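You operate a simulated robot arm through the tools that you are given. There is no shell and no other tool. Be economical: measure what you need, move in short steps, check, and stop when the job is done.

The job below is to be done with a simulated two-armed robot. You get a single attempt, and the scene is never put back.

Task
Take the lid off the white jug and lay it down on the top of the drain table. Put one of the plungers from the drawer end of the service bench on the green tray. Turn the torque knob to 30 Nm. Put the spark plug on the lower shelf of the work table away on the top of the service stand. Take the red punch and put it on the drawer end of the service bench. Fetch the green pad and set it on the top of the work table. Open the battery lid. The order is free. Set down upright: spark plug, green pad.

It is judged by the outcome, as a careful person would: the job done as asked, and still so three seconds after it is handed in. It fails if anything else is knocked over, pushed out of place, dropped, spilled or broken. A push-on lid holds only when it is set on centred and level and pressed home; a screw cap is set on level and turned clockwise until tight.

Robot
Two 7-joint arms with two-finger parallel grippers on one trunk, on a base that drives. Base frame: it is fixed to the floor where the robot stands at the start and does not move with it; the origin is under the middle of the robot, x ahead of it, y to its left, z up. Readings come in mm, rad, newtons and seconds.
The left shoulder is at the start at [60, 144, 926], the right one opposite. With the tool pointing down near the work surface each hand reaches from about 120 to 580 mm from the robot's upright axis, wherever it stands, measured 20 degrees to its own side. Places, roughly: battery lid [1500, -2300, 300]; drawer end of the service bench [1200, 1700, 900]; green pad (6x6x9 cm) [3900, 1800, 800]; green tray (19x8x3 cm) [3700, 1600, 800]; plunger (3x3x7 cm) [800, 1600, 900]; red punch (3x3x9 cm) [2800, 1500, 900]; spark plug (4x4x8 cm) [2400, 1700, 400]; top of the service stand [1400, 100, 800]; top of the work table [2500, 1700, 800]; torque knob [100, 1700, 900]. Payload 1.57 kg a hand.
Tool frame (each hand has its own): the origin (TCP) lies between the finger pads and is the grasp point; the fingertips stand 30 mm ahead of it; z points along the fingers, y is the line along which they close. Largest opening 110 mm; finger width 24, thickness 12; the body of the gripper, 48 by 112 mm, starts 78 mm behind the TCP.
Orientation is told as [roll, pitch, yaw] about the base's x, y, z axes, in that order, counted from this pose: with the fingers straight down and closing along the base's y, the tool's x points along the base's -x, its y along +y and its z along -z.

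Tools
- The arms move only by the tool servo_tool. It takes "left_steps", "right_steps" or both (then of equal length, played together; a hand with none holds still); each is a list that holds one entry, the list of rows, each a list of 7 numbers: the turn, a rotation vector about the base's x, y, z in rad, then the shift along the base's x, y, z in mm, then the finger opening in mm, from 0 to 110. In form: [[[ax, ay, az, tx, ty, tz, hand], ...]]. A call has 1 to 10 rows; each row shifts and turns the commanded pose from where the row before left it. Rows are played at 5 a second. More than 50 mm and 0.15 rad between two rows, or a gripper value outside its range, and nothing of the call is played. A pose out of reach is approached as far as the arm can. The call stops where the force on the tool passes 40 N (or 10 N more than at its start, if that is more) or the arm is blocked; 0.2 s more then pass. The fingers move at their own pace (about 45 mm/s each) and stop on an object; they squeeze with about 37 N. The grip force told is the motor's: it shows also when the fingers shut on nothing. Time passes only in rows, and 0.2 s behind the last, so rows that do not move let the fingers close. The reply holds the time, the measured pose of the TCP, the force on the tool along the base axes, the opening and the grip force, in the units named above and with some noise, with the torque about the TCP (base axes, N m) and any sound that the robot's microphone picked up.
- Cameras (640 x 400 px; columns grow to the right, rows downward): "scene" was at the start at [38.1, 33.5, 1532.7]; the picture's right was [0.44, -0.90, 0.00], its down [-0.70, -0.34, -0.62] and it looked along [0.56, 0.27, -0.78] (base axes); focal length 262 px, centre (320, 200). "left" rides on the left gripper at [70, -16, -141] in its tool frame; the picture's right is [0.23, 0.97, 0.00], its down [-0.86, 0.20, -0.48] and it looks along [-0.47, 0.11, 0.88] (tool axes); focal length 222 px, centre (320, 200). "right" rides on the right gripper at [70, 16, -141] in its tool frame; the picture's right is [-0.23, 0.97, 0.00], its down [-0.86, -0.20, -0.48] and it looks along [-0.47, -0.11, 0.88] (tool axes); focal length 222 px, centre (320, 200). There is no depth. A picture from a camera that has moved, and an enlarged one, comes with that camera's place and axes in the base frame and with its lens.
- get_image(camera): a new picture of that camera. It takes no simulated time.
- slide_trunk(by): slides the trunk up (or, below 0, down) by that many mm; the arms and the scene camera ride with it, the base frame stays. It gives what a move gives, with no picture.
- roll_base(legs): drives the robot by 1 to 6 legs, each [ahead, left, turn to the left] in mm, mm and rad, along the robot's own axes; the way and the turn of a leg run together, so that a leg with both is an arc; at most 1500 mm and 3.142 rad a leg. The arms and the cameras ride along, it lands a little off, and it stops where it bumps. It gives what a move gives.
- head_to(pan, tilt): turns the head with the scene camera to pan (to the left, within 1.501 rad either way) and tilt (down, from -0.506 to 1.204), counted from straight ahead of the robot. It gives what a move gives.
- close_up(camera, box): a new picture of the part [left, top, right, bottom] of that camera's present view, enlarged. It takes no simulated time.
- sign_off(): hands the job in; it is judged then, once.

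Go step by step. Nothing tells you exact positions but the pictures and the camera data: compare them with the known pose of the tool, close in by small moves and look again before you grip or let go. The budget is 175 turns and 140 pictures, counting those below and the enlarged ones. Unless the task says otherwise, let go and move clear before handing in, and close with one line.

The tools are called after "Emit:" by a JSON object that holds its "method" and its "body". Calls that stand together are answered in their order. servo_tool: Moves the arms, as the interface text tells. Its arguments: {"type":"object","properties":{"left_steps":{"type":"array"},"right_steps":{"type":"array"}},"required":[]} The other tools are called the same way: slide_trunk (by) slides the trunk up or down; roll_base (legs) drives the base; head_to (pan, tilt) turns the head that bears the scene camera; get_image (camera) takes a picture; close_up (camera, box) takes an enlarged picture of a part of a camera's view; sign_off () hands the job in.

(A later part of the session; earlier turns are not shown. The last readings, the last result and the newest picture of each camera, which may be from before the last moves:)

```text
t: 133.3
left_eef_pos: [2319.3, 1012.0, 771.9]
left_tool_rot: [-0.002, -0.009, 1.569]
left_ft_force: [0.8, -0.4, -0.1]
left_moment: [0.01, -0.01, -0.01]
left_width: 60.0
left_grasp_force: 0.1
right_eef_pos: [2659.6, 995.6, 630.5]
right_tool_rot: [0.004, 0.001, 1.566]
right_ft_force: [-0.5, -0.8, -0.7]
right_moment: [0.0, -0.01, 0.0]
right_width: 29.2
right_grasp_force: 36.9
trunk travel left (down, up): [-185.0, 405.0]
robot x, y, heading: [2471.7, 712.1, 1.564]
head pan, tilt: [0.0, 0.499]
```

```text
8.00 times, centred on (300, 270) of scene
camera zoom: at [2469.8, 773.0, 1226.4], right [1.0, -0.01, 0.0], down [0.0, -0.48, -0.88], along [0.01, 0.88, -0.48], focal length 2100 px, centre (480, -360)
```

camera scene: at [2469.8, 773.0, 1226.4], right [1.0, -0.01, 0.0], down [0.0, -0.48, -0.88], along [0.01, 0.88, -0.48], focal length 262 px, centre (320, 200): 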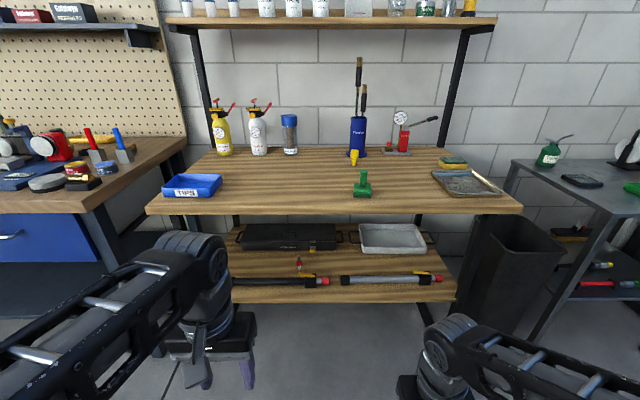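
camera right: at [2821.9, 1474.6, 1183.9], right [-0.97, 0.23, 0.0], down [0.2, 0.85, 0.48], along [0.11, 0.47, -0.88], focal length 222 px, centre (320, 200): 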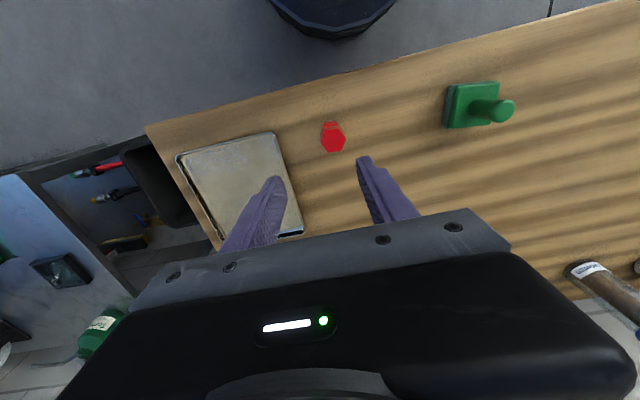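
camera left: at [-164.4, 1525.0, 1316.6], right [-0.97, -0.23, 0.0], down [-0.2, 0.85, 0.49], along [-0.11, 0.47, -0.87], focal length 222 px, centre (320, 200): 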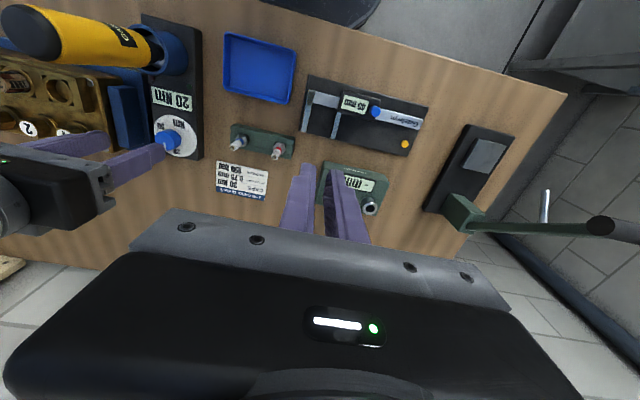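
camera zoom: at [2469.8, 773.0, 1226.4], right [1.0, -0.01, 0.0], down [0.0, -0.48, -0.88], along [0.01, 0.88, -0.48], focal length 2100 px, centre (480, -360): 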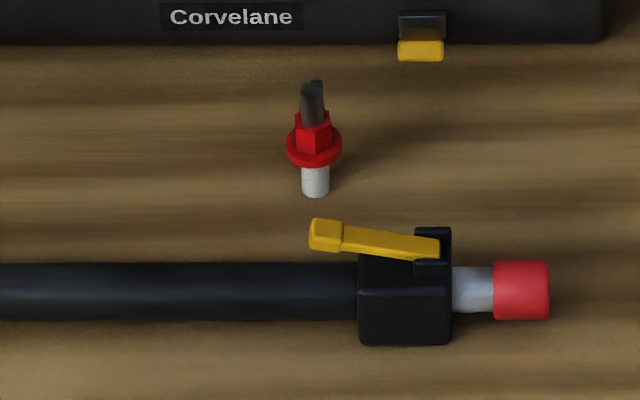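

The spark plug stands on the shelf at about (2391, 1648), behind the black lance. I tilt the left hand forward and lower it before driving in.

Emit:
{"method": "servo_tool", "body": {"left_steps": [[[0.14, 0, 0, 0, 0, -35, 70], [0.14, 0, 0, 0, 0, -35, 70], [0.14, 0, 0, 0, 0, -35, 70], [0.14, 0, 0, 0, 0, -35, 70], [0.14, 0, 0, 0, 0, -35, 70], [0.14, 0, 0, 0, 0, -25, 70], [0, 0, 0, 0, 0, 0, 70]]]}}

Emit:
{"method": "roll_base", "body": {"legs": [[250, -70, 0.006]]}}

Emit:
{"method": "get_image", "body": {"camera": "left"}}

Emit:
{"method": "get_image", "body": {"camera": "scene"}}

```text
t: 134.9
left_eef_pos: [2384.7, 1153.2, 688.4]
left_tool_rot: [0.001, -0.846, 1.569]
left_ft_force: [-0.7, -0.1, 0.0]
left_moment: [0.0, -0.04, 0.0]
left_width: 70.0
left_grasp_force: 0.2
left hand out of reach, approached as far as the arm can: row 3, 4, 5, 6
right_eef_pos: [2659.1, 996.2, 629.2]
right_tool_rot: [0.004, 0.0, 1.565]
right_ft_force: [-0.3, 0.3, -0.8]
right_moment: [0.01, 0.01, 0.01]
right_width: 28.9
right_grasp_force: 36.9
trunk travel left (down, up): [-185.0, 405.0]
robot x, y, heading: [2468.0, 713.4, 1.562]
head pan, tilt: [0.0, 0.499]
```

```text
t: 136.8
left_eef_pos: [2450.5, 1407.4, 689.5]
left_tool_rot: [0.002, -0.844, 1.579]
left_ft_force: [0.2, -1.1, -0.3]
left_moment: [-0.02, -0.02, -0.01]
left_width: 69.8
left_grasp_force: 0.1
right_eef_pos: [2726.0, 1252.8, 631.1]
right_tool_rot: [0.004, 0.0, 1.576]
right_ft_force: [0.2, 0.1, -0.7]
right_moment: [0.06, -0.02, 0.0]
right_width: 29.2
right_grasp_force: 36.7
trunk travel left (down, up): [-185.0, 405.0]
robot x, y, heading: [2538.1, 963.8, 1.573]
head pan, tilt: [0.0, 0.499]
```

```text
45 pictures are left
camera left: at [2466.8, 1255.0, 731.7], right [-0.97, -0.16, -0.17], down [-0.2, 0.21, 0.96], along [-0.12, 0.96, -0.23], focal length 222 px, centre (320, 200)
```

left: 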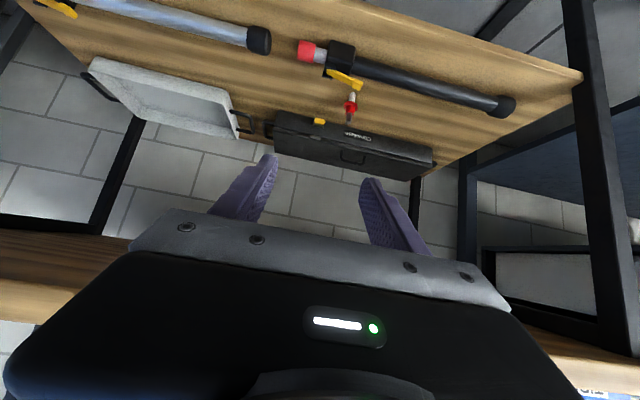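

```text
44 pictures are left
camera scene: at [2539.1, 1027.6, 1226.5], right [1.0, 0.0, 0.0], down [0.0, -0.48, -0.88], along [0.0, 0.88, -0.48], focal length 262 px, centre (320, 200)
```

scene: 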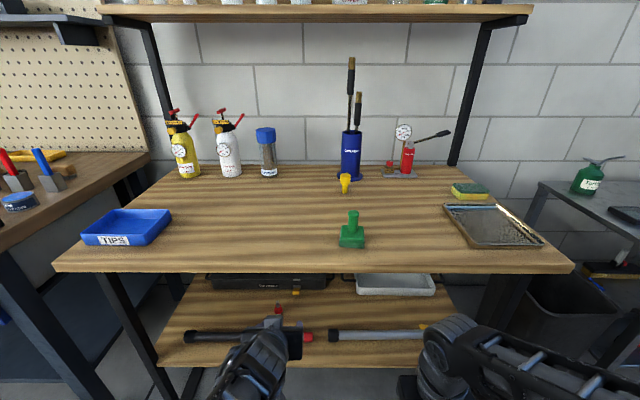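

The plug's foot triangulates to (2393, 1619, 424), so its hex is near z 471. I tilt to 1.0 rad and move to a pre-grasp point.

Emit:
{"method": "servo_tool", "body": {"left_steps": [[[0.078, 0, 0, -12, 20, -32, 60], [0.078, 0, 0, -15, 28, -32, 60], [0, 0, 0, -15, 28, -32, 60], [0, 0, 0, -15, 30, -32, 60], [0, 0, 0, 0, 30, -28, 60], [0, 0, 0, 0, 0, 0, 60]]]}}

Emit:
{"method": "get_image", "body": {"camera": "left"}}

Emit:
{"method": "close_up", "body": {"camera": "scene", "box": [200, 270, 360, 390]}}

```text
t: 138.2
left_eef_pos: [2396.5, 1555.9, 536.4]
left_tool_rot: [-0.001, -1.003, 1.581]
left_ft_force: [0.1, 0.1, -0.2]
left_moment: [-0.02, 0.01, -0.02]
left_width: 60.2
left_grasp_force: 0.1
left hand out of reach, approached as far as the arm can: row 1
right_eef_pos: [2726.4, 1252.1, 631.5]
right_tool_rot: [0.004, 0.0, 1.576]
right_ft_force: [0.2, -0.8, -1.6]
right_moment: [-0.04, 0.04, 0.02]
right_width: 29.1
right_grasp_force: 37.3
trunk travel left (down, up): [-185.0, 405.0]
robot x, y, heading: [2540.2, 965.6, 1.572]
head pan, tilt: [0.0, 0.499]
```

```text
43 pictures are left
camera left: at [2414.6, 1399.2, 555.0], right [-0.97, -0.13, -0.19], down [-0.2, 0.06, 0.98], along [-0.12, 0.99, -0.08], focal length 222 px, centre (320, 200)
```

left: 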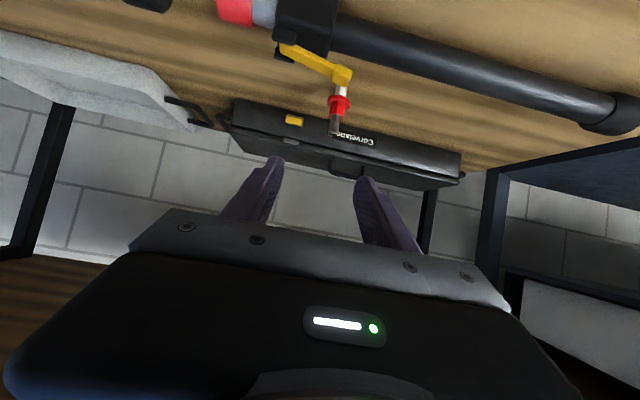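

```text
3.33 times, centred on (280, 330) of scene
camera zoom: at [2539.1, 1027.9, 1226.4], right [1.0, 0.0, 0.0], down [0.0, -0.48, -0.88], along [0.0, 0.88, -0.48], focal length 875 px, centre (453, -233)
```

zoom: 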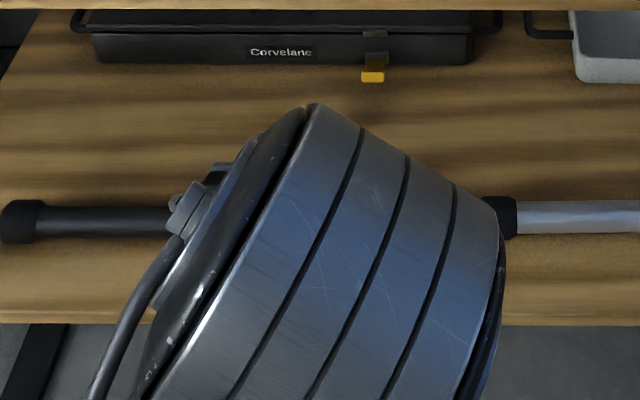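

Emit:
{"method": "close_up", "body": {"camera": "left", "box": [270, 50, 410, 160]}}

```text
3.64 times, centred on (340, 105) of left
camera zoom: at [2414.6, 1399.2, 555.0], right [-0.97, -0.13, -0.19], down [-0.2, 0.06, 0.98], along [-0.12, 0.99, -0.08], focal length 808 px, centre (247, 546)
```

zoom: 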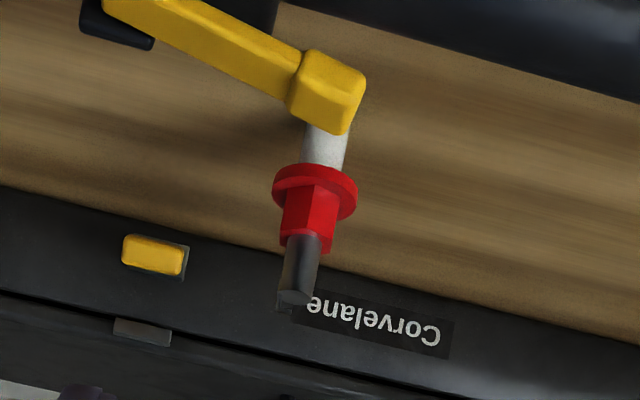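

The depth along the sight line is uncertain, so I raise the left hand 70 mm for a second view to triangulate.

Emit:
{"method": "servo_tool", "body": {"left_steps": [[[0, 0, 0, 0, 0, 35, 60], [0, 0, 0, 0, 0, 35, 60], [0, 0, 0, 0, 0, 0, 60]]]}}

Emit:
{"method": "close_up", "body": {"camera": "left", "box": [270, 0, 410, 110]}}

```text
t: 139.0
left_eef_pos: [2397.1, 1555.5, 606.3]
left_tool_rot: [0.001, -1.003, 1.581]
left_ft_force: [0.5, -0.1, -0.1]
left_moment: [0.0, -0.02, 0.01]
left_width: 60.0
left_grasp_force: 0.0
right_eef_pos: [2726.5, 1252.6, 631.4]
right_tool_rot: [0.004, 0.0, 1.574]
right_ft_force: [0.1, -0.4, -0.6]
right_moment: [0.03, -0.02, 0.02]
right_width: 29.0
right_grasp_force: 37.1
trunk travel left (down, up): [-185.0, 405.0]
robot x, y, heading: [2537.6, 967.0, 1.572]
head pan, tilt: [0.0, 0.499]
```

```text
3.64 times, centred on (340, 55) of left
camera zoom: at [2415.8, 1398.9, 626.3], right [-0.97, -0.13, -0.19], down [-0.2, 0.06, 0.98], along [-0.12, 0.99, -0.08], focal length 808 px, centre (247, 727)
```

zoom: 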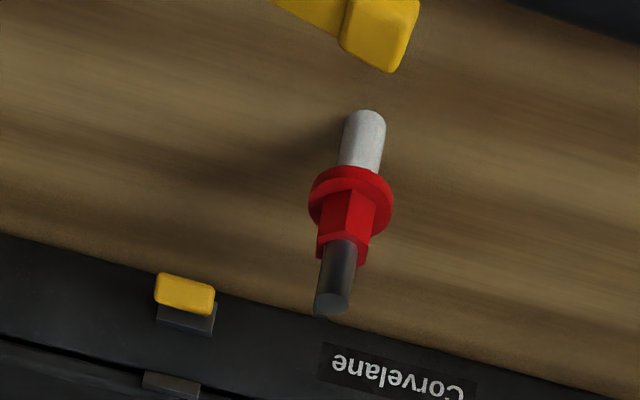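

Now the plug is well fixed: axis (2383, 1692), foot z 362, ring z 393, hex up to 418, top 435. I drive 70 mm forward and lower to a pre-grasp point above the lance trigger.

Emit:
{"method": "roll_base", "body": {"legs": [[70, 0, 0]]}}

Emit:
{"method": "servo_tool", "body": {"left_steps": [[[-0.053, 0, 0, -5, 0, -35, 60], [0, 0, 0, -5, 0, -35, 60], [0, 0, 0, -4, 0, -35, 60], [0, 0, 0, 0, 0, -30, 60], [0, 0, 0, 0, 0, 0, 60]]]}}

Emit:
{"method": "get_image", "body": {"camera": "left"}}

```text
t: 140.0
left_eef_pos: [2397.9, 1625.5, 606.8]
left_tool_rot: [0.0, -1.001, 1.582]
left_ft_force: [0.6, -0.2, 1.3]
left_moment: [0.02, -0.01, 0.01]
left_width: 59.8
left_grasp_force: 0.0
right_eef_pos: [2726.4, 1322.8, 632.4]
right_tool_rot: [0.004, 0.001, 1.576]
right_ft_force: [0.1, -0.1, -1.4]
right_moment: [0.03, 0.02, -0.01]
right_width: 29.0
right_grasp_force: 37.0
trunk travel left (down, up): [-185.0, 405.0]
robot x, y, heading: [2541.6, 1036.4, 1.577]
head pan, tilt: [0.0, 0.499]
```

```text
t: 141.2
left_eef_pos: [2385.9, 1626.5, 468.9]
left_tool_rot: [0.001, -0.949, 1.581]
left_ft_force: [0.2, -0.7, 0.6]
left_moment: [0.0, -0.01, 0.0]
left_width: 60.1
left_grasp_force: 0.0
right_eef_pos: [2727.8, 1324.0, 630.7]
right_tool_rot: [0.003, 0.0, 1.577]
right_ft_force: [0.1, -0.4, -2.2]
right_moment: [-0.02, 0.02, 0.04]
right_width: 28.9
right_grasp_force: 37.2
trunk travel left (down, up): [-185.0, 405.0]
robot x, y, heading: [2535.2, 1038.0, 1.577]
head pan, tilt: [0.0, 0.499]
```

```text
39 pictures are left
camera left: at [2403.3, 1470.8, 497.3], right [-0.97, -0.14, -0.18], down [-0.2, 0.11, 0.97], along [-0.12, 0.98, -0.13], focal length 222 px, centre (320, 200)
```

left: 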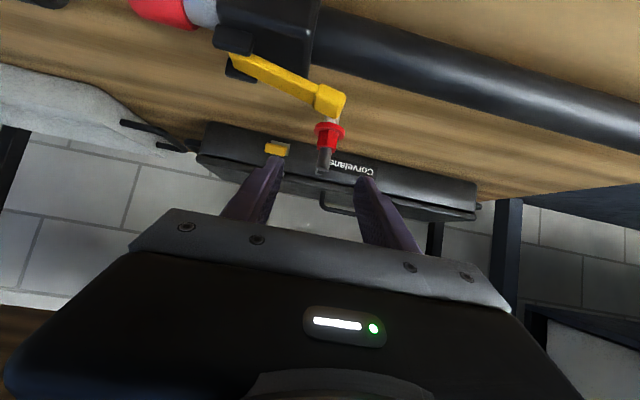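

The view agrees. I advance along the tool axis to the hex, check, then close.

Emit:
{"method": "servo_tool", "body": {"left_steps": [[[0, 0, 0, -2, 22, -16, 60], [0, 0, 0, -2, 22, -16, 60], [0, 0, 0, -1, 21, -16, 60], [0, 0, 0, 0, 0, 0, 60]]]}}

Emit:
{"method": "close_up", "body": {"camera": "left", "box": [230, 80, 410, 220]}}

```text
t: 142.2
left_eef_pos: [2385.5, 1683.9, 435.7]
left_tool_rot: [0.0, -0.947, 1.581]
left_ft_force: [-0.4, -0.2, 0.6]
left_moment: [0.03, 0.0, -0.02]
left_width: 60.2
left_grasp_force: 0.0
left hand out of reach, approached as far as the arm can: row 3
right_eef_pos: [2725.7, 1323.9, 629.4]
right_tool_rot: [0.003, 0.002, 1.577]
right_ft_force: [-1.0, -0.3, -0.8]
right_moment: [-0.01, 0.03, 0.02]
right_width: 29.1
right_grasp_force: 37.2
trunk travel left (down, up): [-185.0, 405.0]
robot x, y, heading: [2539.2, 1035.2, 1.573]
head pan, tilt: [0.0, 0.499]
```

```text
2.86 times, centred on (320, 150) of left
camera zoom: at [2403.4, 1528.0, 462.6], right [-0.97, -0.14, -0.18], down [-0.2, 0.11, 0.97], along [-0.12, 0.98, -0.13], focal length 635 px, centre (320, 343)
```

zoom: 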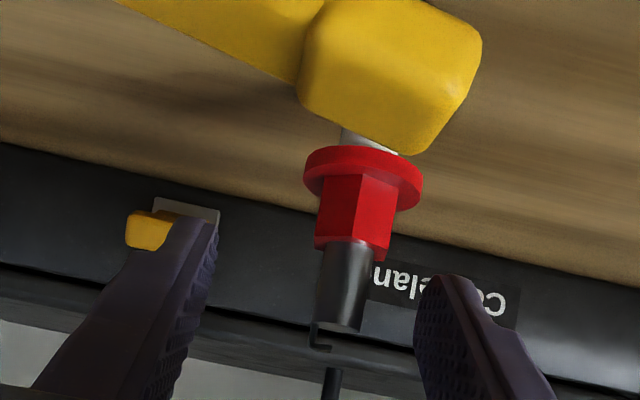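

The arm is at its reach limit. I pull back 35 mm, drive 35 mm forward, then finish the approach.

Emit:
{"method": "servo_tool", "body": {"left_steps": [[[0, 0, 0, -3, -35, 5, 60], [0, 0, 0, -3, 0, 0, 60]]]}}

Emit:
{"method": "roll_base", "body": {"legs": [[35, 0, 0]]}}

Emit:
{"method": "servo_tool", "body": {"left_steps": [[[0, 0, 0, 0, 5, -8, 60], [0, 0, 0, 0, 3, -8, 60], [0, 0, 0, 0, 0, -4, 60], [0, 0, 0, 0, 0, 0, 60]]]}}

Emit:
{"method": "close_up", "body": {"camera": "left", "box": [230, 80, 410, 220]}}

```text
t: 142.8
left_eef_pos: [2381.0, 1648.6, 439.9]
left_tool_rot: [0.0, -0.949, 1.58]
left_ft_force: [0.3, -0.1, -0.5]
left_moment: [0.0, 0.0, -0.04]
left_width: 60.1
left_grasp_force: 0.2
right_eef_pos: [2725.7, 1324.6, 631.8]
right_tool_rot: [0.003, 0.0, 1.576]
right_ft_force: [0.4, -0.4, -1.6]
right_moment: [0.0, -0.01, 0.04]
right_width: 28.8
right_grasp_force: 37.1
trunk travel left (down, up): [-185.0, 405.0]
robot x, y, heading: [2536.5, 1038.7, 1.572]
head pan, tilt: [0.0, 0.499]
```

```text
t: 143.6
left_eef_pos: [2378.6, 1683.6, 440.3]
left_tool_rot: [0.001, -0.947, 1.582]
left_ft_force: [0.4, 0.2, -0.1]
left_moment: [0.03, 0.0, -0.03]
left_width: 60.0
left_grasp_force: 0.1
right_eef_pos: [2725.7, 1358.6, 630.8]
right_tool_rot: [0.005, -0.001, 1.577]
right_ft_force: [-0.2, -0.5, -1.6]
right_moment: [0.03, -0.01, 0.02]
right_width: 28.7
right_grasp_force: 36.8
trunk travel left (down, up): [-185.0, 405.0]
robot x, y, heading: [2537.5, 1077.2, 1.575]
head pan, tilt: [0.0, 0.499]
```

```text
t: 144.6
left_eef_pos: [2379.1, 1692.4, 421.2]
left_tool_rot: [0.002, -0.947, 1.579]
left_ft_force: [0.2, 0.2, 0.1]
left_moment: [-0.02, 0.01, 0.02]
left_width: 60.0
left_grasp_force: 0.1
right_eef_pos: [2726.2, 1358.6, 631.0]
right_tool_rot: [0.004, 0.0, 1.574]
right_ft_force: [-0.4, -0.1, -0.1]
right_moment: [-0.01, 0.0, 0.02]
right_width: 28.9
right_grasp_force: 37.2
trunk travel left (down, up): [-185.0, 405.0]
robot x, y, heading: [2538.8, 1072.8, 1.576]
head pan, tilt: [0.0, 0.499]
```

```text
2.86 times, centred on (320, 150) of left
camera zoom: at [2398.3, 1535.9, 448.9], right [-0.97, -0.14, -0.18], down [-0.2, 0.11, 0.97], along [-0.12, 0.98, -0.13], focal length 635 px, centre (320, 343)
```

zoom: 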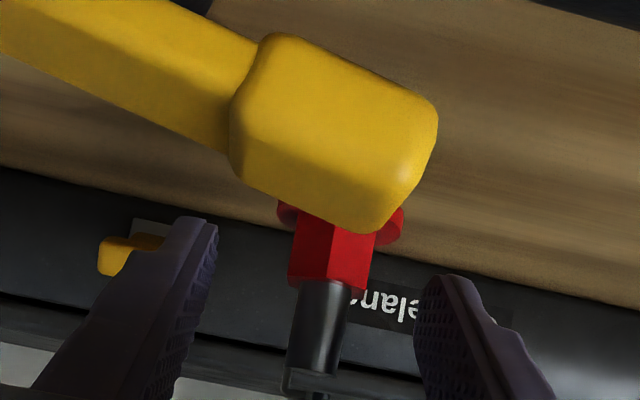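

Fingers straddle the plug. I lower 3 mm, close and lift a little.

Emit:
{"method": "servo_tool", "body": {"left_steps": [[[0, 0, 0, 0, 0, -3, 60], [0, 0, 0, 0, 0, 0, 30], [0, 0, 0, 0, 0, 0, 5], [0, 0, 0, 0, 0, 0, 5], [0, 0, 0, 0, 0, 0, 5], [0, 0, 0, 0, 0, 0, 5]]]}}

Emit:
{"method": "servo_tool", "body": {"left_steps": [[[0, 0, 0, 0, 0, 15, 5], [0, 0, 0, 0, 0, 20, 5], [0, 0, 0, 0, 0, 20, 5], [0, 0, 0, 0, 0, 0, 5]]]}}

Emit:
{"method": "close_up", "body": {"camera": "left", "box": [230, 80, 410, 220]}}

```text
t: 146.0
left_eef_pos: [2381.5, 1690.1, 421.8]
left_tool_rot: [0.004, -0.947, 1.582]
left_ft_force: [-0.5, 0.3, 1.5]
left_moment: [0.05, 0.04, -0.05]
left_width: 21.4
left_grasp_force: 34.4
left hand out of reach, approached as far as the arm can: row 1
right_eef_pos: [2726.1, 1358.9, 632.2]
right_tool_rot: [0.005, 0.001, 1.576]
right_ft_force: [0.8, 0.3, -0.8]
right_moment: [0.0, 0.0, -0.02]
right_width: 28.8
right_grasp_force: 37.1
trunk travel left (down, up): [-185.0, 405.0]
robot x, y, heading: [2540.3, 1074.1, 1.574]
head pan, tilt: [0.0, 0.499]
```

```text
t: 147.0
left_eef_pos: [2380.7, 1689.2, 475.7]
left_tool_rot: [-0.001, -0.948, 1.582]
left_ft_force: [-0.4, 0.0, -0.4]
left_moment: [-0.01, 0.01, 0.02]
left_width: 21.7
left_grasp_force: 34.7
right_eef_pos: [2726.0, 1357.9, 631.1]
right_tool_rot: [0.003, 0.0, 1.575]
right_ft_force: [0.0, -0.2, -1.1]
right_moment: [-0.04, -0.01, -0.01]
right_width: 28.8
right_grasp_force: 37.3
trunk travel left (down, up): [-185.0, 405.0]
robot x, y, heading: [2533.4, 1068.2, 1.574]
head pan, tilt: [0.0, 0.499]
```

```text
2.86 times, centred on (320, 150) of left
camera zoom: at [2399.8, 1533.7, 502.7], right [-0.97, -0.14, -0.18], down [-0.2, 0.11, 0.97], along [-0.12, 0.98, -0.13], focal length 635 px, centre (320, 343)
```

zoom: 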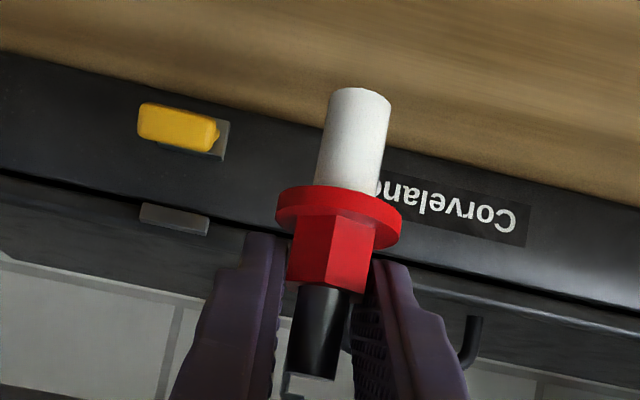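

The plug is gripped and upright. I pull it out, back away from the table and raise the trunk.

Emit:
{"method": "servo_tool", "body": {"left_steps": [[[0, 0, 0, 0, 0, 30, 5], [0, 0, 0, 0, -25, 20, 5], [0, 0, 0, 0, -45, 5, 5], [0, 0, 0, 0, -45, 5, 5], [0, 0, 0, 0, -30, 0, 5]]]}}

Emit:
{"method": "roll_base", "body": {"legs": [[-380, 0, 0]]}}

Emit:
{"method": "slide_trunk", "body": {"by": 400}}

Emit:
{"method": "get_image", "body": {"camera": "scene"}}

```text
t: 148.2
left_eef_pos: [2383.7, 1570.1, 532.7]
left_tool_rot: [0.0, -0.947, 1.58]
left_ft_force: [0.8, 0.2, -0.4]
left_moment: [0.01, 0.01, -0.03]
left_width: 21.4
left_grasp_force: 34.3
left hand out of reach, approached as far as the arm can: row 5
right_eef_pos: [2725.0, 1358.8, 631.5]
right_tool_rot: [0.003, 0.0, 1.576]
right_ft_force: [-0.1, -0.1, -1.1]
right_moment: [-0.01, 0.0, -0.02]
right_width: 28.8
right_grasp_force: 36.4
trunk travel left (down, up): [-185.0, 405.0]
robot x, y, heading: [2538.1, 1075.3, 1.576]
head pan, tilt: [0.0, 0.499]
```

```text
t: 150.7
left_eef_pos: [2384.1, 1190.6, 532.2]
left_tool_rot: [0.0, -0.947, 1.584]
left_ft_force: [0.0, -0.3, -0.5]
left_moment: [-0.04, 0.0, -0.04]
left_width: 21.7
left_grasp_force: 34.7
right_eef_pos: [2725.3, 979.1, 630.7]
right_tool_rot: [0.002, 0.0, 1.581]
right_ft_force: [0.2, -0.2, -0.9]
right_moment: [-0.02, -0.02, 0.0]
right_width: 29.0
right_grasp_force: 37.3
trunk travel left (down, up): [-185.0, 405.0]
robot x, y, heading: [2542.5, 690.4, 1.579]
head pan, tilt: [0.0, 0.499]
```

```text
t: 154.5
left_eef_pos: [2385.2, 1189.8, 929.9]
left_tool_rot: [0.001, -0.949, 1.584]
left_ft_force: [-0.9, -0.3, -0.8]
left_moment: [-0.01, -0.01, -0.01]
left_width: 21.7
left_grasp_force: 34.5
right_eef_pos: [2726.9, 978.4, 1029.9]
right_tool_rot: [0.004, 0.0, 1.58]
right_ft_force: [-0.4, -0.8, -0.7]
right_moment: [0.0, 0.01, -0.05]
right_width: 29.0
right_grasp_force: 37.2
trunk travel left (down, up): [-585.0, 5.0]
robot x, y, heading: [2538.9, 691.4, 1.579]
head pan, tilt: [0.0, 0.499]
```

```text
35 pictures are left
camera scene: at [2540.7, 752.8, 1626.4], right [1.0, 0.01, 0.0], down [0.0, -0.48, -0.88], along [-0.01, 0.88, -0.48], focal length 262 px, centre (320, 200)
```

scene: 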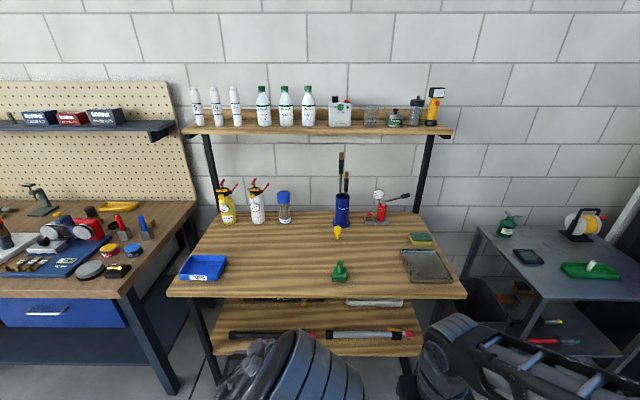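

Now to the drawer end of the bench with the punch; I drive left about 1330 mm and look.

Emit:
{"method": "roll_base", "body": {"legs": [[0, 1330, 0]]}}

Emit:
{"method": "head_to", "body": {"pan": -0.1, "tilt": 0.65}}

Emit:
{"method": "get_image", "body": {"camera": "scene"}}

```text
t: 161.2
left_eef_pos: [1047.9, 1179.5, 932.6]
left_tool_rot: [-0.001, -0.95, 1.585]
left_ft_force: [0.8, 0.1, -0.8]
left_moment: [0.0, -0.02, -0.01]
left_width: 21.8
left_grasp_force: 35.0
right_eef_pos: [1388.4, 967.8, 1031.4]
right_tool_rot: [0.002, 0.0, 1.579]
right_ft_force: [-0.3, -0.2, -1.8]
right_moment: [0.0, -0.03, -0.01]
right_width: 28.7
right_grasp_force: 37.1
trunk travel left (down, up): [-585.0, 5.0]
robot x, y, heading: [1204.5, 678.0, 1.578]
head pan, tilt: [0.0, 0.499]
```

```text
t: 161.9
left_eef_pos: [1048.1, 1179.2, 930.8]
left_tool_rot: [0.001, -0.946, 1.584]
left_ft_force: [-1.0, 0.8, -1.0]
left_moment: [-0.02, 0.04, 0.02]
left_width: 21.8
left_grasp_force: 35.3
right_eef_pos: [1389.1, 968.6, 1029.8]
right_tool_rot: [0.003, 0.001, 1.581]
right_ft_force: [0.7, -0.1, -1.3]
right_moment: [-0.01, -0.01, -0.02]
right_width: 28.9
right_grasp_force: 37.0
trunk travel left (down, up): [-585.0, 5.0]
robot x, y, heading: [1204.7, 682.6, 1.58]
head pan, tilt: [-0.099, 0.649]
```

```text
34 pictures are left
camera scene: at [1212.3, 738.4, 1613.1], right [1.0, -0.09, 0.0], down [-0.06, -0.6, -0.8], along [0.07, 0.79, -0.6], focal length 262 px, centre (320, 200)
```

scene: 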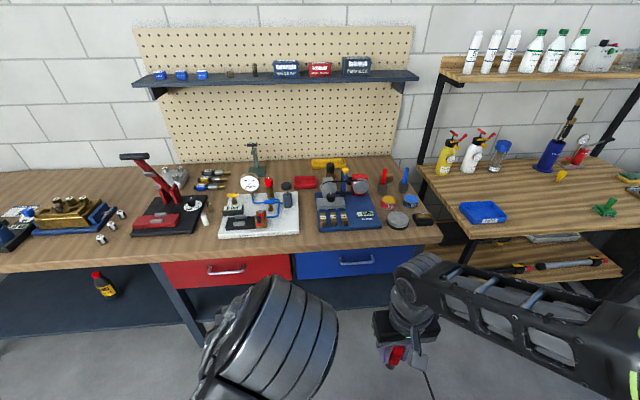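

Emit:
{"method": "close_up", "body": {"camera": "scene", "box": [220, 165, 450, 275]}}

```text
2.78 times, centred on (335, 220) of scene
camera zoom: at [1212.3, 738.4, 1613.1], right [1.0, -0.09, 0.0], down [-0.06, -0.6, -0.8], along [0.07, 0.79, -0.6], focal length 730 px, centre (278, 144)
```

zoom: 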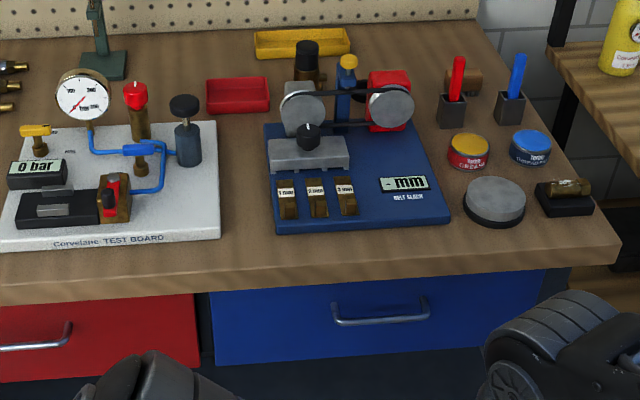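

I choose the free front strip between the two boards at about (1233, 1485). First I raise the left hand with the plug well above the bench.

Emit:
{"method": "servo_tool", "body": {"left_steps": [[[0, 0, 0, 0, 0, 40, 5], [0, 0, 0, 0, -10, 45, 5], [0, 0, 0, 0, -20, 45, 5], [0, 0, 0, 0, -20, 45, 5], [0, 0, 0, 0, -20, 45, 5], [0, 0, 0, 0, 0, 0, 5]]]}}

```text
t: 163.3
left_eef_pos: [1053.0, 1139.9, 1154.6]
left_tool_rot: [0.002, -0.946, 1.584]
left_ft_force: [-0.2, -0.6, -0.7]
left_moment: [0.0, 0.0, 0.02]
left_width: 21.9
left_grasp_force: 34.7
left hand out of reach, approached as far as the arm can: row 1, 2, 3, 4
right_eef_pos: [1389.8, 968.9, 1029.7]
right_tool_rot: [0.004, 0.0, 1.58]
right_ft_force: [-0.2, 0.1, -1.3]
right_moment: [0.0, 0.0, 0.02]
right_width: 28.6
right_grasp_force: 37.1
trunk travel left (down, up): [-585.0, 5.0]
robot x, y, heading: [1205.8, 683.4, 1.578]
head pan, tilt: [-0.099, 0.649]
```

Emit:
{"method": "roll_base", "body": {"legs": [[330, 120, -0.008]]}}

Emit:
{"method": "servo_tool", "body": {"right_steps": [[[0, 0, 0, -9, 45, 0, 5], [0, 0, 0, -9, 45, -10, 5], [0, 0, 0, -9, 45, -10, 5], [0, 0, 0, -9, 45, -10, 5], [0, 0, 0, 0, 0, 0, 5]]]}}

Emit:
{"method": "get_image", "body": {"camera": "right"}}

```text
t: 165.6
left_eef_pos: [944.1, 1473.0, 1155.8]
left_tool_rot: [0.0, -0.947, 1.567]
left_ft_force: [0.4, 0.2, -1.1]
left_moment: [0.03, -0.03, 0.0]
left_width: 21.4
left_grasp_force: 34.7
right_eef_pos: [1277.5, 1295.0, 1030.1]
right_tool_rot: [0.002, 0.001, 1.562]
right_ft_force: [-1.1, 1.0, -1.3]
right_moment: [-0.02, -0.02, -0.01]
right_width: 29.0
right_grasp_force: 37.0
trunk travel left (down, up): [-585.0, 5.0]
robot x, y, heading: [1088.7, 1008.8, 1.562]
head pan, tilt: [-0.099, 0.649]
```

```text
t: 166.8
left_eef_pos: [945.1, 1470.1, 1156.3]
left_tool_rot: [-0.001, -0.947, 1.566]
left_ft_force: [0.3, -0.4, -0.3]
left_moment: [-0.01, 0.03, -0.01]
left_width: 21.6
left_grasp_force: 34.4
right_eef_pos: [1241.6, 1474.3, 999.2]
right_tool_rot: [0.004, -0.001, 1.564]
right_ft_force: [0.1, -0.6, -0.7]
right_moment: [0.01, -0.02, 0.02]
right_width: 28.7
right_grasp_force: 37.3
trunk travel left (down, up): [-585.0, 5.0]
robot x, y, heading: [1088.6, 1010.7, 1.562]
head pan, tilt: [-0.099, 0.649]
```

```text
32 pictures are left
camera right: at [1224.1, 1405.0, 1141.7], right [-0.97, 0.24, 0.0], down [0.21, 0.85, 0.48], along [0.11, 0.47, -0.88], focal length 222 px, centre (320, 200)
```

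right: 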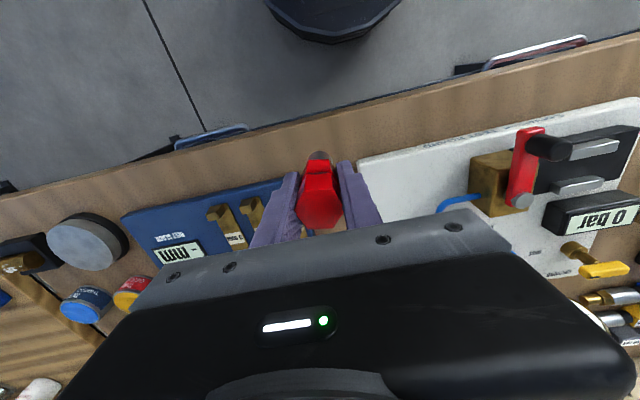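

The landing spot is a bit close to the edge, so I shift 18 mm inward and lower to contact.

Emit:
{"method": "servo_tool", "body": {"right_steps": [[[0, 0, 0, -1, 18, -5, 5], [0, 0, 0, 0, 0, -25, 5], [0, 0, 0, 0, 0, -12, 5], [0, 0, 0, 0, 0, -4, 5], [0, 0, 0, 0, 0, -4, 5], [0, 0, 0, 0, 0, -4, 5], [0, 0, 0, 0, 0, -4, 5], [0, 0, 0, 0, 0, -4, 5], [0, 0, 0, 0, 0, -4, 5], [0, 0, 0, 0, 0, -4, 5]]]}}

Emit:
{"method": "close_up", "body": {"camera": "right", "box": [220, 80, 420, 230]}}

```text
t: 168.9
left_eef_pos: [943.2, 1471.4, 1156.1]
left_tool_rot: [-0.001, -0.946, 1.567]
left_ft_force: [-0.1, 0.0, -1.1]
left_moment: [0.02, 0.0, 0.03]
left_width: 21.7
left_grasp_force: 35.0
right_eef_pos: [1241.3, 1493.7, 930.3]
right_tool_rot: [0.003, 0.0, 1.56]
right_ft_force: [0.1, 0.3, -0.7]
right_moment: [0.01, -0.01, 0.0]
right_width: 28.8
right_grasp_force: 37.3
trunk travel left (down, up): [-585.0, 5.0]
robot x, y, heading: [1088.2, 1009.5, 1.558]
head pan, tilt: [-0.099, 0.649]
```

```text
2.67 times, centred on (320, 155) of right
camera zoom: at [1225.0, 1423.4, 1072.3], right [-0.97, 0.24, 0.0], down [0.21, 0.85, 0.48], along [0.11, 0.46, -0.88], focal length 592 px, centre (320, 320)
```

zoom: 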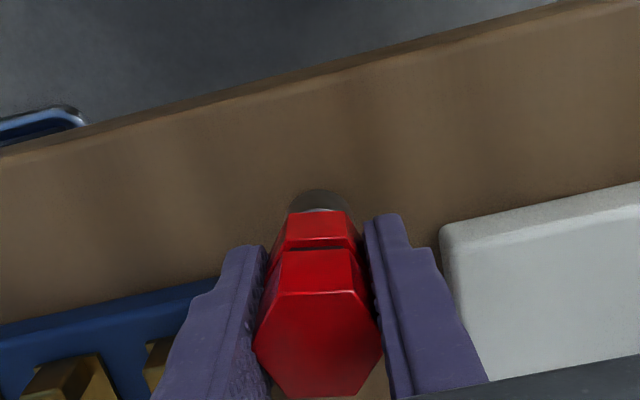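

Not yet touching. I continue in small steps.

Emit:
{"method": "servo_tool", "body": {"right_steps": [[[0, 0, 0, 0, 0, -3, 5], [0, 0, 0, 0, 0, -3, 5], [0, 0, 0, 0, 0, -3, 5], [0, 0, 0, 0, 0, -3, 5], [0, 0, 0, 0, 0, -3, 5], [0, 0, 0, 0, 0, -3, 5], [0, 0, 0, 0, 0, -3, 5], [0, 0, 0, 0, 0, -3, 5]]]}}

```text
t: 170.8
left_eef_pos: [944.4, 1469.3, 1157.0]
left_tool_rot: [0.002, -0.95, 1.567]
left_ft_force: [0.4, 0.5, -0.2]
left_moment: [0.01, 0.02, 0.01]
left_width: 21.6
left_grasp_force: 34.0
right_eef_pos: [1241.0, 1491.9, 909.8]
right_tool_rot: [0.004, -0.006, 1.562]
right_ft_force: [5.1, 1.3, 39.4]
right_moment: [-0.1, -0.35, -0.02]
right_width: 29.1
right_grasp_force: 37.0
trunk travel left (down, up): [-585.0, 5.0]
robot x, y, heading: [1083.0, 1010.3, 1.562]
head pan, tilt: [-0.099, 0.649]
```

Emit:
{"method": "close_up", "body": {"camera": "right", "box": [220, 80, 420, 230]}}

Emit:
{"method": "close_up", "body": {"camera": "scene", "box": [290, 210, 450, 320]}}

```text
2.67 times, centred on (320, 155) of right
camera zoom: at [1224.8, 1422.2, 1051.1], right [-0.97, 0.24, 0.0], down [0.21, 0.85, 0.48], along [0.11, 0.47, -0.88], focal length 592 px, centre (320, 320)
```

zoom: 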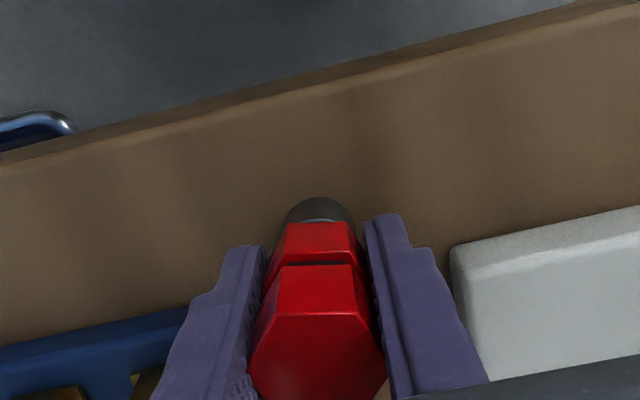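

```text
3.64 times, centred on (370, 265) of scene
camera zoom: at [1095.4, 1064.2, 1613.6], right [0.99, -0.11, 0.0], down [-0.07, -0.6, -0.8], along [0.09, 0.79, -0.6], focal length 955 px, centre (138, -36)
```

zoom: 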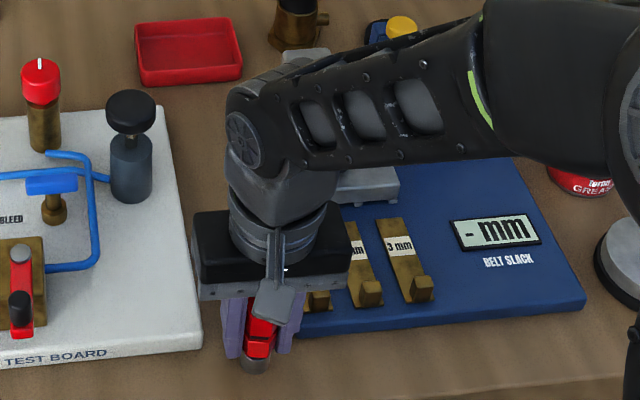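

Contact is firm and the punch stands. I relieve, open only a little (boards are near), and rise.

Emit:
{"method": "servo_tool", "body": {"right_steps": [[[0, 0, 0, 0, 0, 2, 5], [0, 0, 0, 0, 0, 0, 30], [0, 0, 0, 0, 0, 0, 38], [0, 0, 0, 0, 0, 0, 38], [0, 0, 0, 0, 0, 15, 38], [0, 0, 0, 0, 0, 35, 38], [0, 0, 0, 0, 0, 45, 38], [0, 0, 0, 0, 0, 45, 38]]]}}

Emit:
{"method": "get_image", "body": {"camera": "right"}}

```text
t: 172.6
left_eef_pos: [944.1, 1470.0, 1156.6]
left_tool_rot: [0.001, -0.947, 1.567]
left_ft_force: [-0.4, 0.6, -0.9]
left_moment: [0.01, -0.01, 0.02]
left_width: 21.5
left_grasp_force: 34.7
right_eef_pos: [1240.5, 1489.0, 1049.8]
right_tool_rot: [0.004, 0.0, 1.563]
right_ft_force: [0.0, -0.1, -0.2]
right_moment: [0.0, 0.0, -0.01]
right_width: 37.8
right_grasp_force: 0.0
trunk travel left (down, up): [-585.0, 5.0]
robot x, y, heading: [1088.2, 1011.7, 1.554]
head pan, tilt: [-0.099, 0.649]
```

```text
28 pictures are left
camera right: at [1223.6, 1420.9, 1191.0], right [-0.97, 0.23, 0.0], down [0.21, 0.85, 0.48], along [0.11, 0.46, -0.88], focal length 222 px, centre (320, 200)
```

right: 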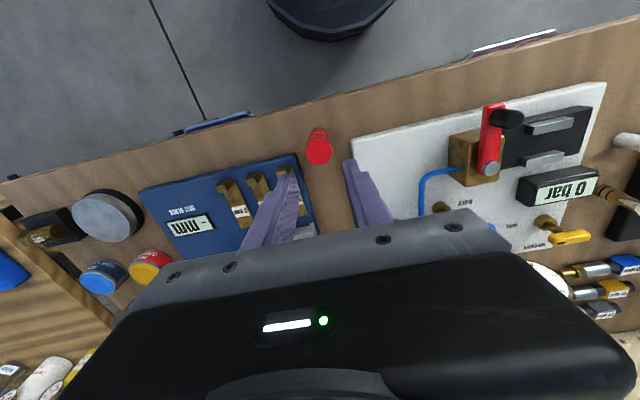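

The punch stands on the drawer end. Now I back off, turn around and look at the service stand.

Emit:
{"method": "servo_tool", "body": {"right_steps": [[[0, 0, 0, 10, -45, 20, 50], [0, 0, 0, 10, -45, 20, 50], [0, 0, 0, 10, -45, 0, 50], [0, 0, 0, 0, -45, 0, 50]]]}}

Emit:
{"method": "roll_base", "body": {"legs": [[-210, 0, 0], [0, 0, 3.141]]}}

Emit:
{"method": "head_to", "body": {"pan": 0.2, "tilt": 0.7}}

Emit:
{"method": "get_image", "body": {"camera": "scene"}}

```text
refused: row 1 steps farther than a row can; nothing moved
```

```text
t: 181.6
left_eef_pos: [1230.0, 341.6, 1156.0]
left_tool_rot: [0.0, -0.947, -1.567]
left_ft_force: [0.1, 0.3, -0.2]
left_moment: [-0.02, 0.0, 0.02]
left_width: 21.6
left_grasp_force: 34.7
right_eef_pos: [935.2, 320.7, 1048.5]
right_tool_rot: [0.004, -0.001, -1.571]
right_ft_force: [0.0, 0.3, 0.7]
right_moment: [-0.02, 0.01, -0.02]
right_width: 38.1
right_grasp_force: 0.0
trunk travel left (down, up): [-585.0, 5.0]
robot x, y, heading: [1083.4, 800.3, -1.572]
head pan, tilt: [-0.099, 0.649]
```

```text
t: 182.4
left_eef_pos: [1231.3, 342.7, 1155.6]
left_tool_rot: [0.0, -0.948, -1.568]
left_ft_force: [-0.2, 0.5, -0.5]
left_moment: [0.01, -0.03, 0.01]
left_width: 21.5
left_grasp_force: 34.9
right_eef_pos: [934.5, 320.5, 1048.1]
right_tool_rot: [0.004, 0.0, -1.571]
right_ft_force: [0.2, 0.4, 0.1]
right_moment: [0.01, 0.0, 0.0]
right_width: 37.9
right_grasp_force: 0.0
trunk travel left (down, up): [-585.0, 5.0]
robot x, y, heading: [1087.3, 801.0, -1.571]
head pan, tilt: [0.201, 0.7]
```

```text
27 pictures are left
camera scene: at [1101.0, 748.4, 1608.8], right [-0.98, -0.2, 0.0], down [-0.13, 0.63, -0.76], along [0.15, -0.75, -0.64], focal length 262 px, centre (320, 200)
```

scene: 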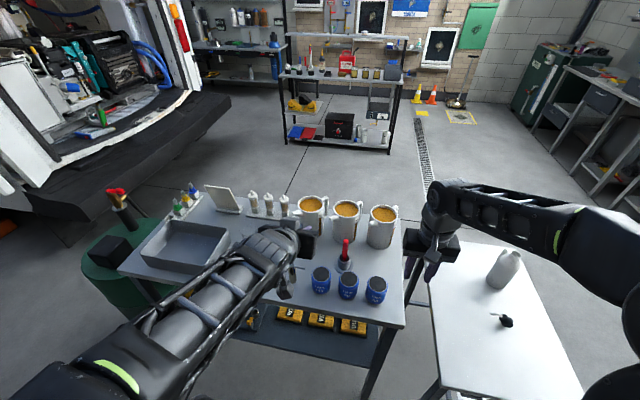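

Emit:
{"method": "get_image", "body": {"camera": "left"}}

Emit:
{"method": "close_up", "body": {"camera": "scene", "box": [100, 170, 420, 340]}}

```text
26 pictures are left
camera left: at [1213.7, 497.3, 1182.8], right [0.97, 0.14, -0.18], down [0.2, -0.11, 0.97], along [0.11, -0.98, -0.13], focal length 222 px, centre (320, 200)
```

left: 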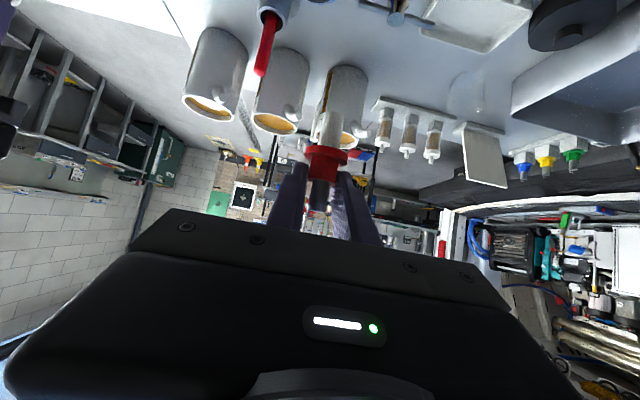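

```text
2.00 times, centred on (260, 255) of scene
camera zoom: at [1101.0, 748.4, 1608.8], right [-0.98, -0.2, 0.0], down [-0.13, 0.63, -0.76], along [0.15, -0.75, -0.64], focal length 525 px, centre (440, 90)
```

zoom: 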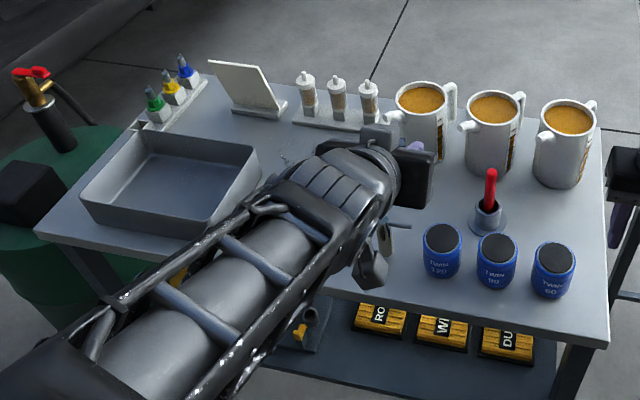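

I need an unobstructed view of the stand's middle. I tuck the right hand and shift the robot 330 mm to its left.

Emit:
{"method": "servo_tool", "body": {"right_steps": [[[0, 0, 0, -30, 35, 5, 50], [0, 0, 0, -30, 35, 5, 50], [0, 0, 0, -30, 35, 5, 50], [0, 0, 0, -30, 35, 5, 50], [0, 0, 0, 0, 20, 0, 50]]]}}

Emit:
{"method": "roll_base", "body": {"legs": [[0, 330, 0]]}}

Emit:
{"method": "head_to", "body": {"pan": -0.1, "tilt": 0.9}}

Emit:
{"method": "get_image", "body": {"camera": "scene"}}

```text
t: 183.6
left_eef_pos: [1230.4, 342.4, 1154.9]
left_tool_rot: [-0.001, -0.947, -1.569]
left_ft_force: [-0.1, 0.7, -1.6]
left_moment: [0.0, 0.01, 0.02]
left_width: 21.6
left_grasp_force: 34.1
right_eef_pos: [816.1, 480.6, 1070.4]
right_tool_rot: [0.002, -0.001, -1.571]
right_ft_force: [-0.5, -0.5, -0.1]
right_moment: [-0.06, -0.02, 0.03]
right_width: 50.0
right_grasp_force: 0.1
trunk travel left (down, up): [-585.0, 5.0]
robot x, y, heading: [1086.7, 801.4, -1.569]
head pan, tilt: [0.201, 0.7]
```

```text
t: 185.7
left_eef_pos: [1556.1, 342.4, 1155.5]
left_tool_rot: [-0.001, -0.947, -1.564]
left_ft_force: [0.1, -0.7, -0.5]
left_moment: [0.0, 0.03, -0.02]
left_width: 21.6
left_grasp_force: 34.7
right_eef_pos: [1141.8, 478.3, 1069.4]
right_tool_rot: [0.001, 0.0, -1.569]
right_ft_force: [0.6, 0.1, -0.1]
right_moment: [0.0, -0.01, -0.03]
right_width: 49.8
right_grasp_force: 0.2
trunk travel left (down, up): [-585.0, 5.0]
robot x, y, heading: [1407.2, 799.3, -1.568]
head pan, tilt: [0.201, 0.7]
```

```text
t: 186.5
left_eef_pos: [1554.4, 341.5, 1156.9]
left_tool_rot: [-0.001, -0.948, -1.564]
left_ft_force: [1.2, -1.0, -0.9]
left_moment: [0.04, 0.0, 0.0]
left_width: 21.5
left_grasp_force: 34.7
right_eef_pos: [1141.2, 478.7, 1070.1]
right_tool_rot: [0.004, 0.001, -1.569]
right_ft_force: [0.0, -0.5, 0.2]
right_moment: [0.01, 0.0, 0.01]
right_width: 50.0
right_grasp_force: 0.1
trunk travel left (down, up): [-585.0, 5.0]
robot x, y, heading: [1404.2, 800.9, -1.569]
head pan, tilt: [-0.099, 0.901]
```

```text
24 pictures are left
camera scene: at [1400.7, 756.3, 1592.6], right [-1.0, 0.1, 0.0], down [0.08, 0.78, -0.62], along [-0.06, -0.62, -0.78], focal length 262 px, centre (320, 200)
```

scene: 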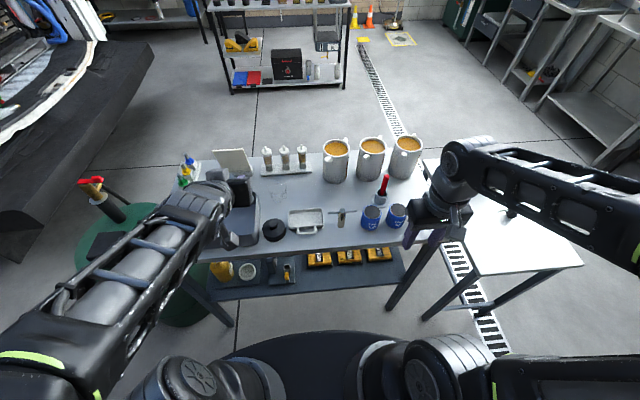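

Emit:
{"method": "close_up", "body": {"camera": "scene", "box": [210, 140, 430, 260]}}

```text
2.91 times, centred on (320, 200) of scene
camera zoom: at [1400.7, 756.3, 1592.6], right [-1.0, 0.1, 0.0], down [0.08, 0.78, -0.62], along [-0.06, -0.62, -0.78], focal length 764 px, centre (320, 200)
```

zoom: 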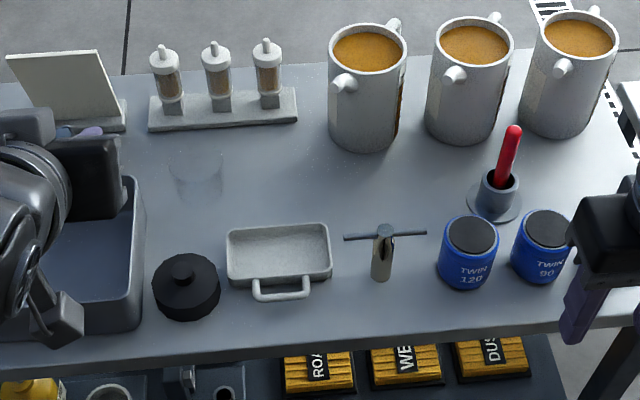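

The stand top is near z 855. A free spot is at about (1390, 152), between the glass, the rack and the low white tray. I drive so the left hand is in line with it.

Emit:
{"method": "roll_base", "body": {"legs": [[80, -165, 0]]}}

Emit:
{"method": "servo_tool", "body": {"left_steps": [[[0, 0, 0, 0, -30, -20, 5], [0, 0, 0, 0, -30, -30, 5], [0, 0, 0, 0, -30, -30, 5], [0, 0, 0, 0, -20, -30, 5], [0, 0, 0, 0, 0, -30, 5], [0, 0, 0, 0, 0, 0, 5]]]}}

Emit:
{"method": "get_image", "body": {"camera": "left"}}

Emit:
{"method": "get_image", "body": {"camera": "scene"}}

```text
t: 188.0
left_eef_pos: [1389.6, 264.0, 1155.2]
left_tool_rot: [0.003, -0.947, -1.568]
left_ft_force: [-0.4, 0.6, -0.2]
left_moment: [0.01, 0.01, 0.02]
left_width: 21.7
left_grasp_force: 34.7
right_eef_pos: [975.3, 399.4, 1067.2]
right_tool_rot: [0.005, 0.001, -1.57]
right_ft_force: [-0.1, 0.4, -0.1]
right_moment: [0.01, -0.05, -0.01]
right_width: 49.9
right_grasp_force: 0.0
trunk travel left (down, up): [-585.0, 5.0]
robot x, y, heading: [1243.1, 724.8, -1.57]
head pan, tilt: [-0.099, 0.901]
```

```text
t: 189.4
left_eef_pos: [1390.8, 153.3, 1015.7]
left_tool_rot: [0.001, -0.95, -1.565]
left_ft_force: [0.2, -0.5, -0.5]
left_moment: [-0.01, 0.01, 0.0]
left_width: 21.6
left_grasp_force: 34.9
right_eef_pos: [976.9, 400.0, 1069.7]
right_tool_rot: [0.002, -0.001, -1.568]
right_ft_force: [-0.3, -0.1, -0.2]
right_moment: [-0.02, -0.03, 0.0]
right_width: 50.2
right_grasp_force: 0.0
trunk travel left (down, up): [-585.0, 5.0]
robot x, y, heading: [1244.7, 728.5, -1.574]
head pan, tilt: [-0.099, 0.901]
```

```text
22 pictures are left
camera left: at [1374.0, 308.7, 1042.3], right [0.97, 0.14, -0.18], down [0.2, -0.11, 0.97], along [0.11, -0.98, -0.13], focal length 222 px, centre (320, 200)
```

left: 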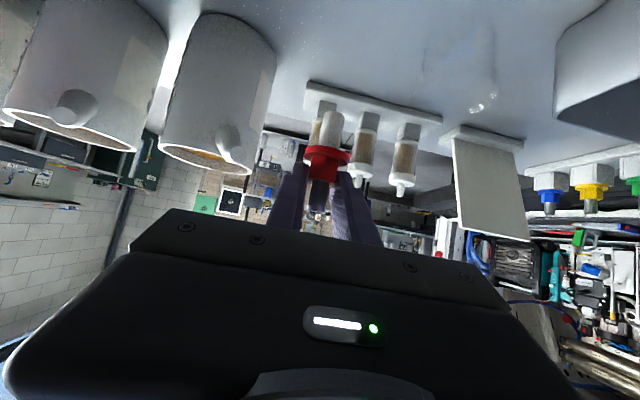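

```text
21 pictures are left
camera scene: at [1236.7, 678.5, 1592.6], right [-0.99, 0.1, 0.0], down [0.08, 0.78, -0.62], along [-0.06, -0.62, -0.78], focal length 262 px, centre (320, 200)
```

scene: 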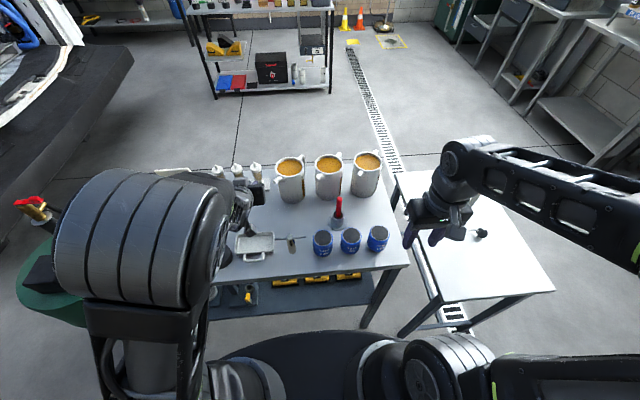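

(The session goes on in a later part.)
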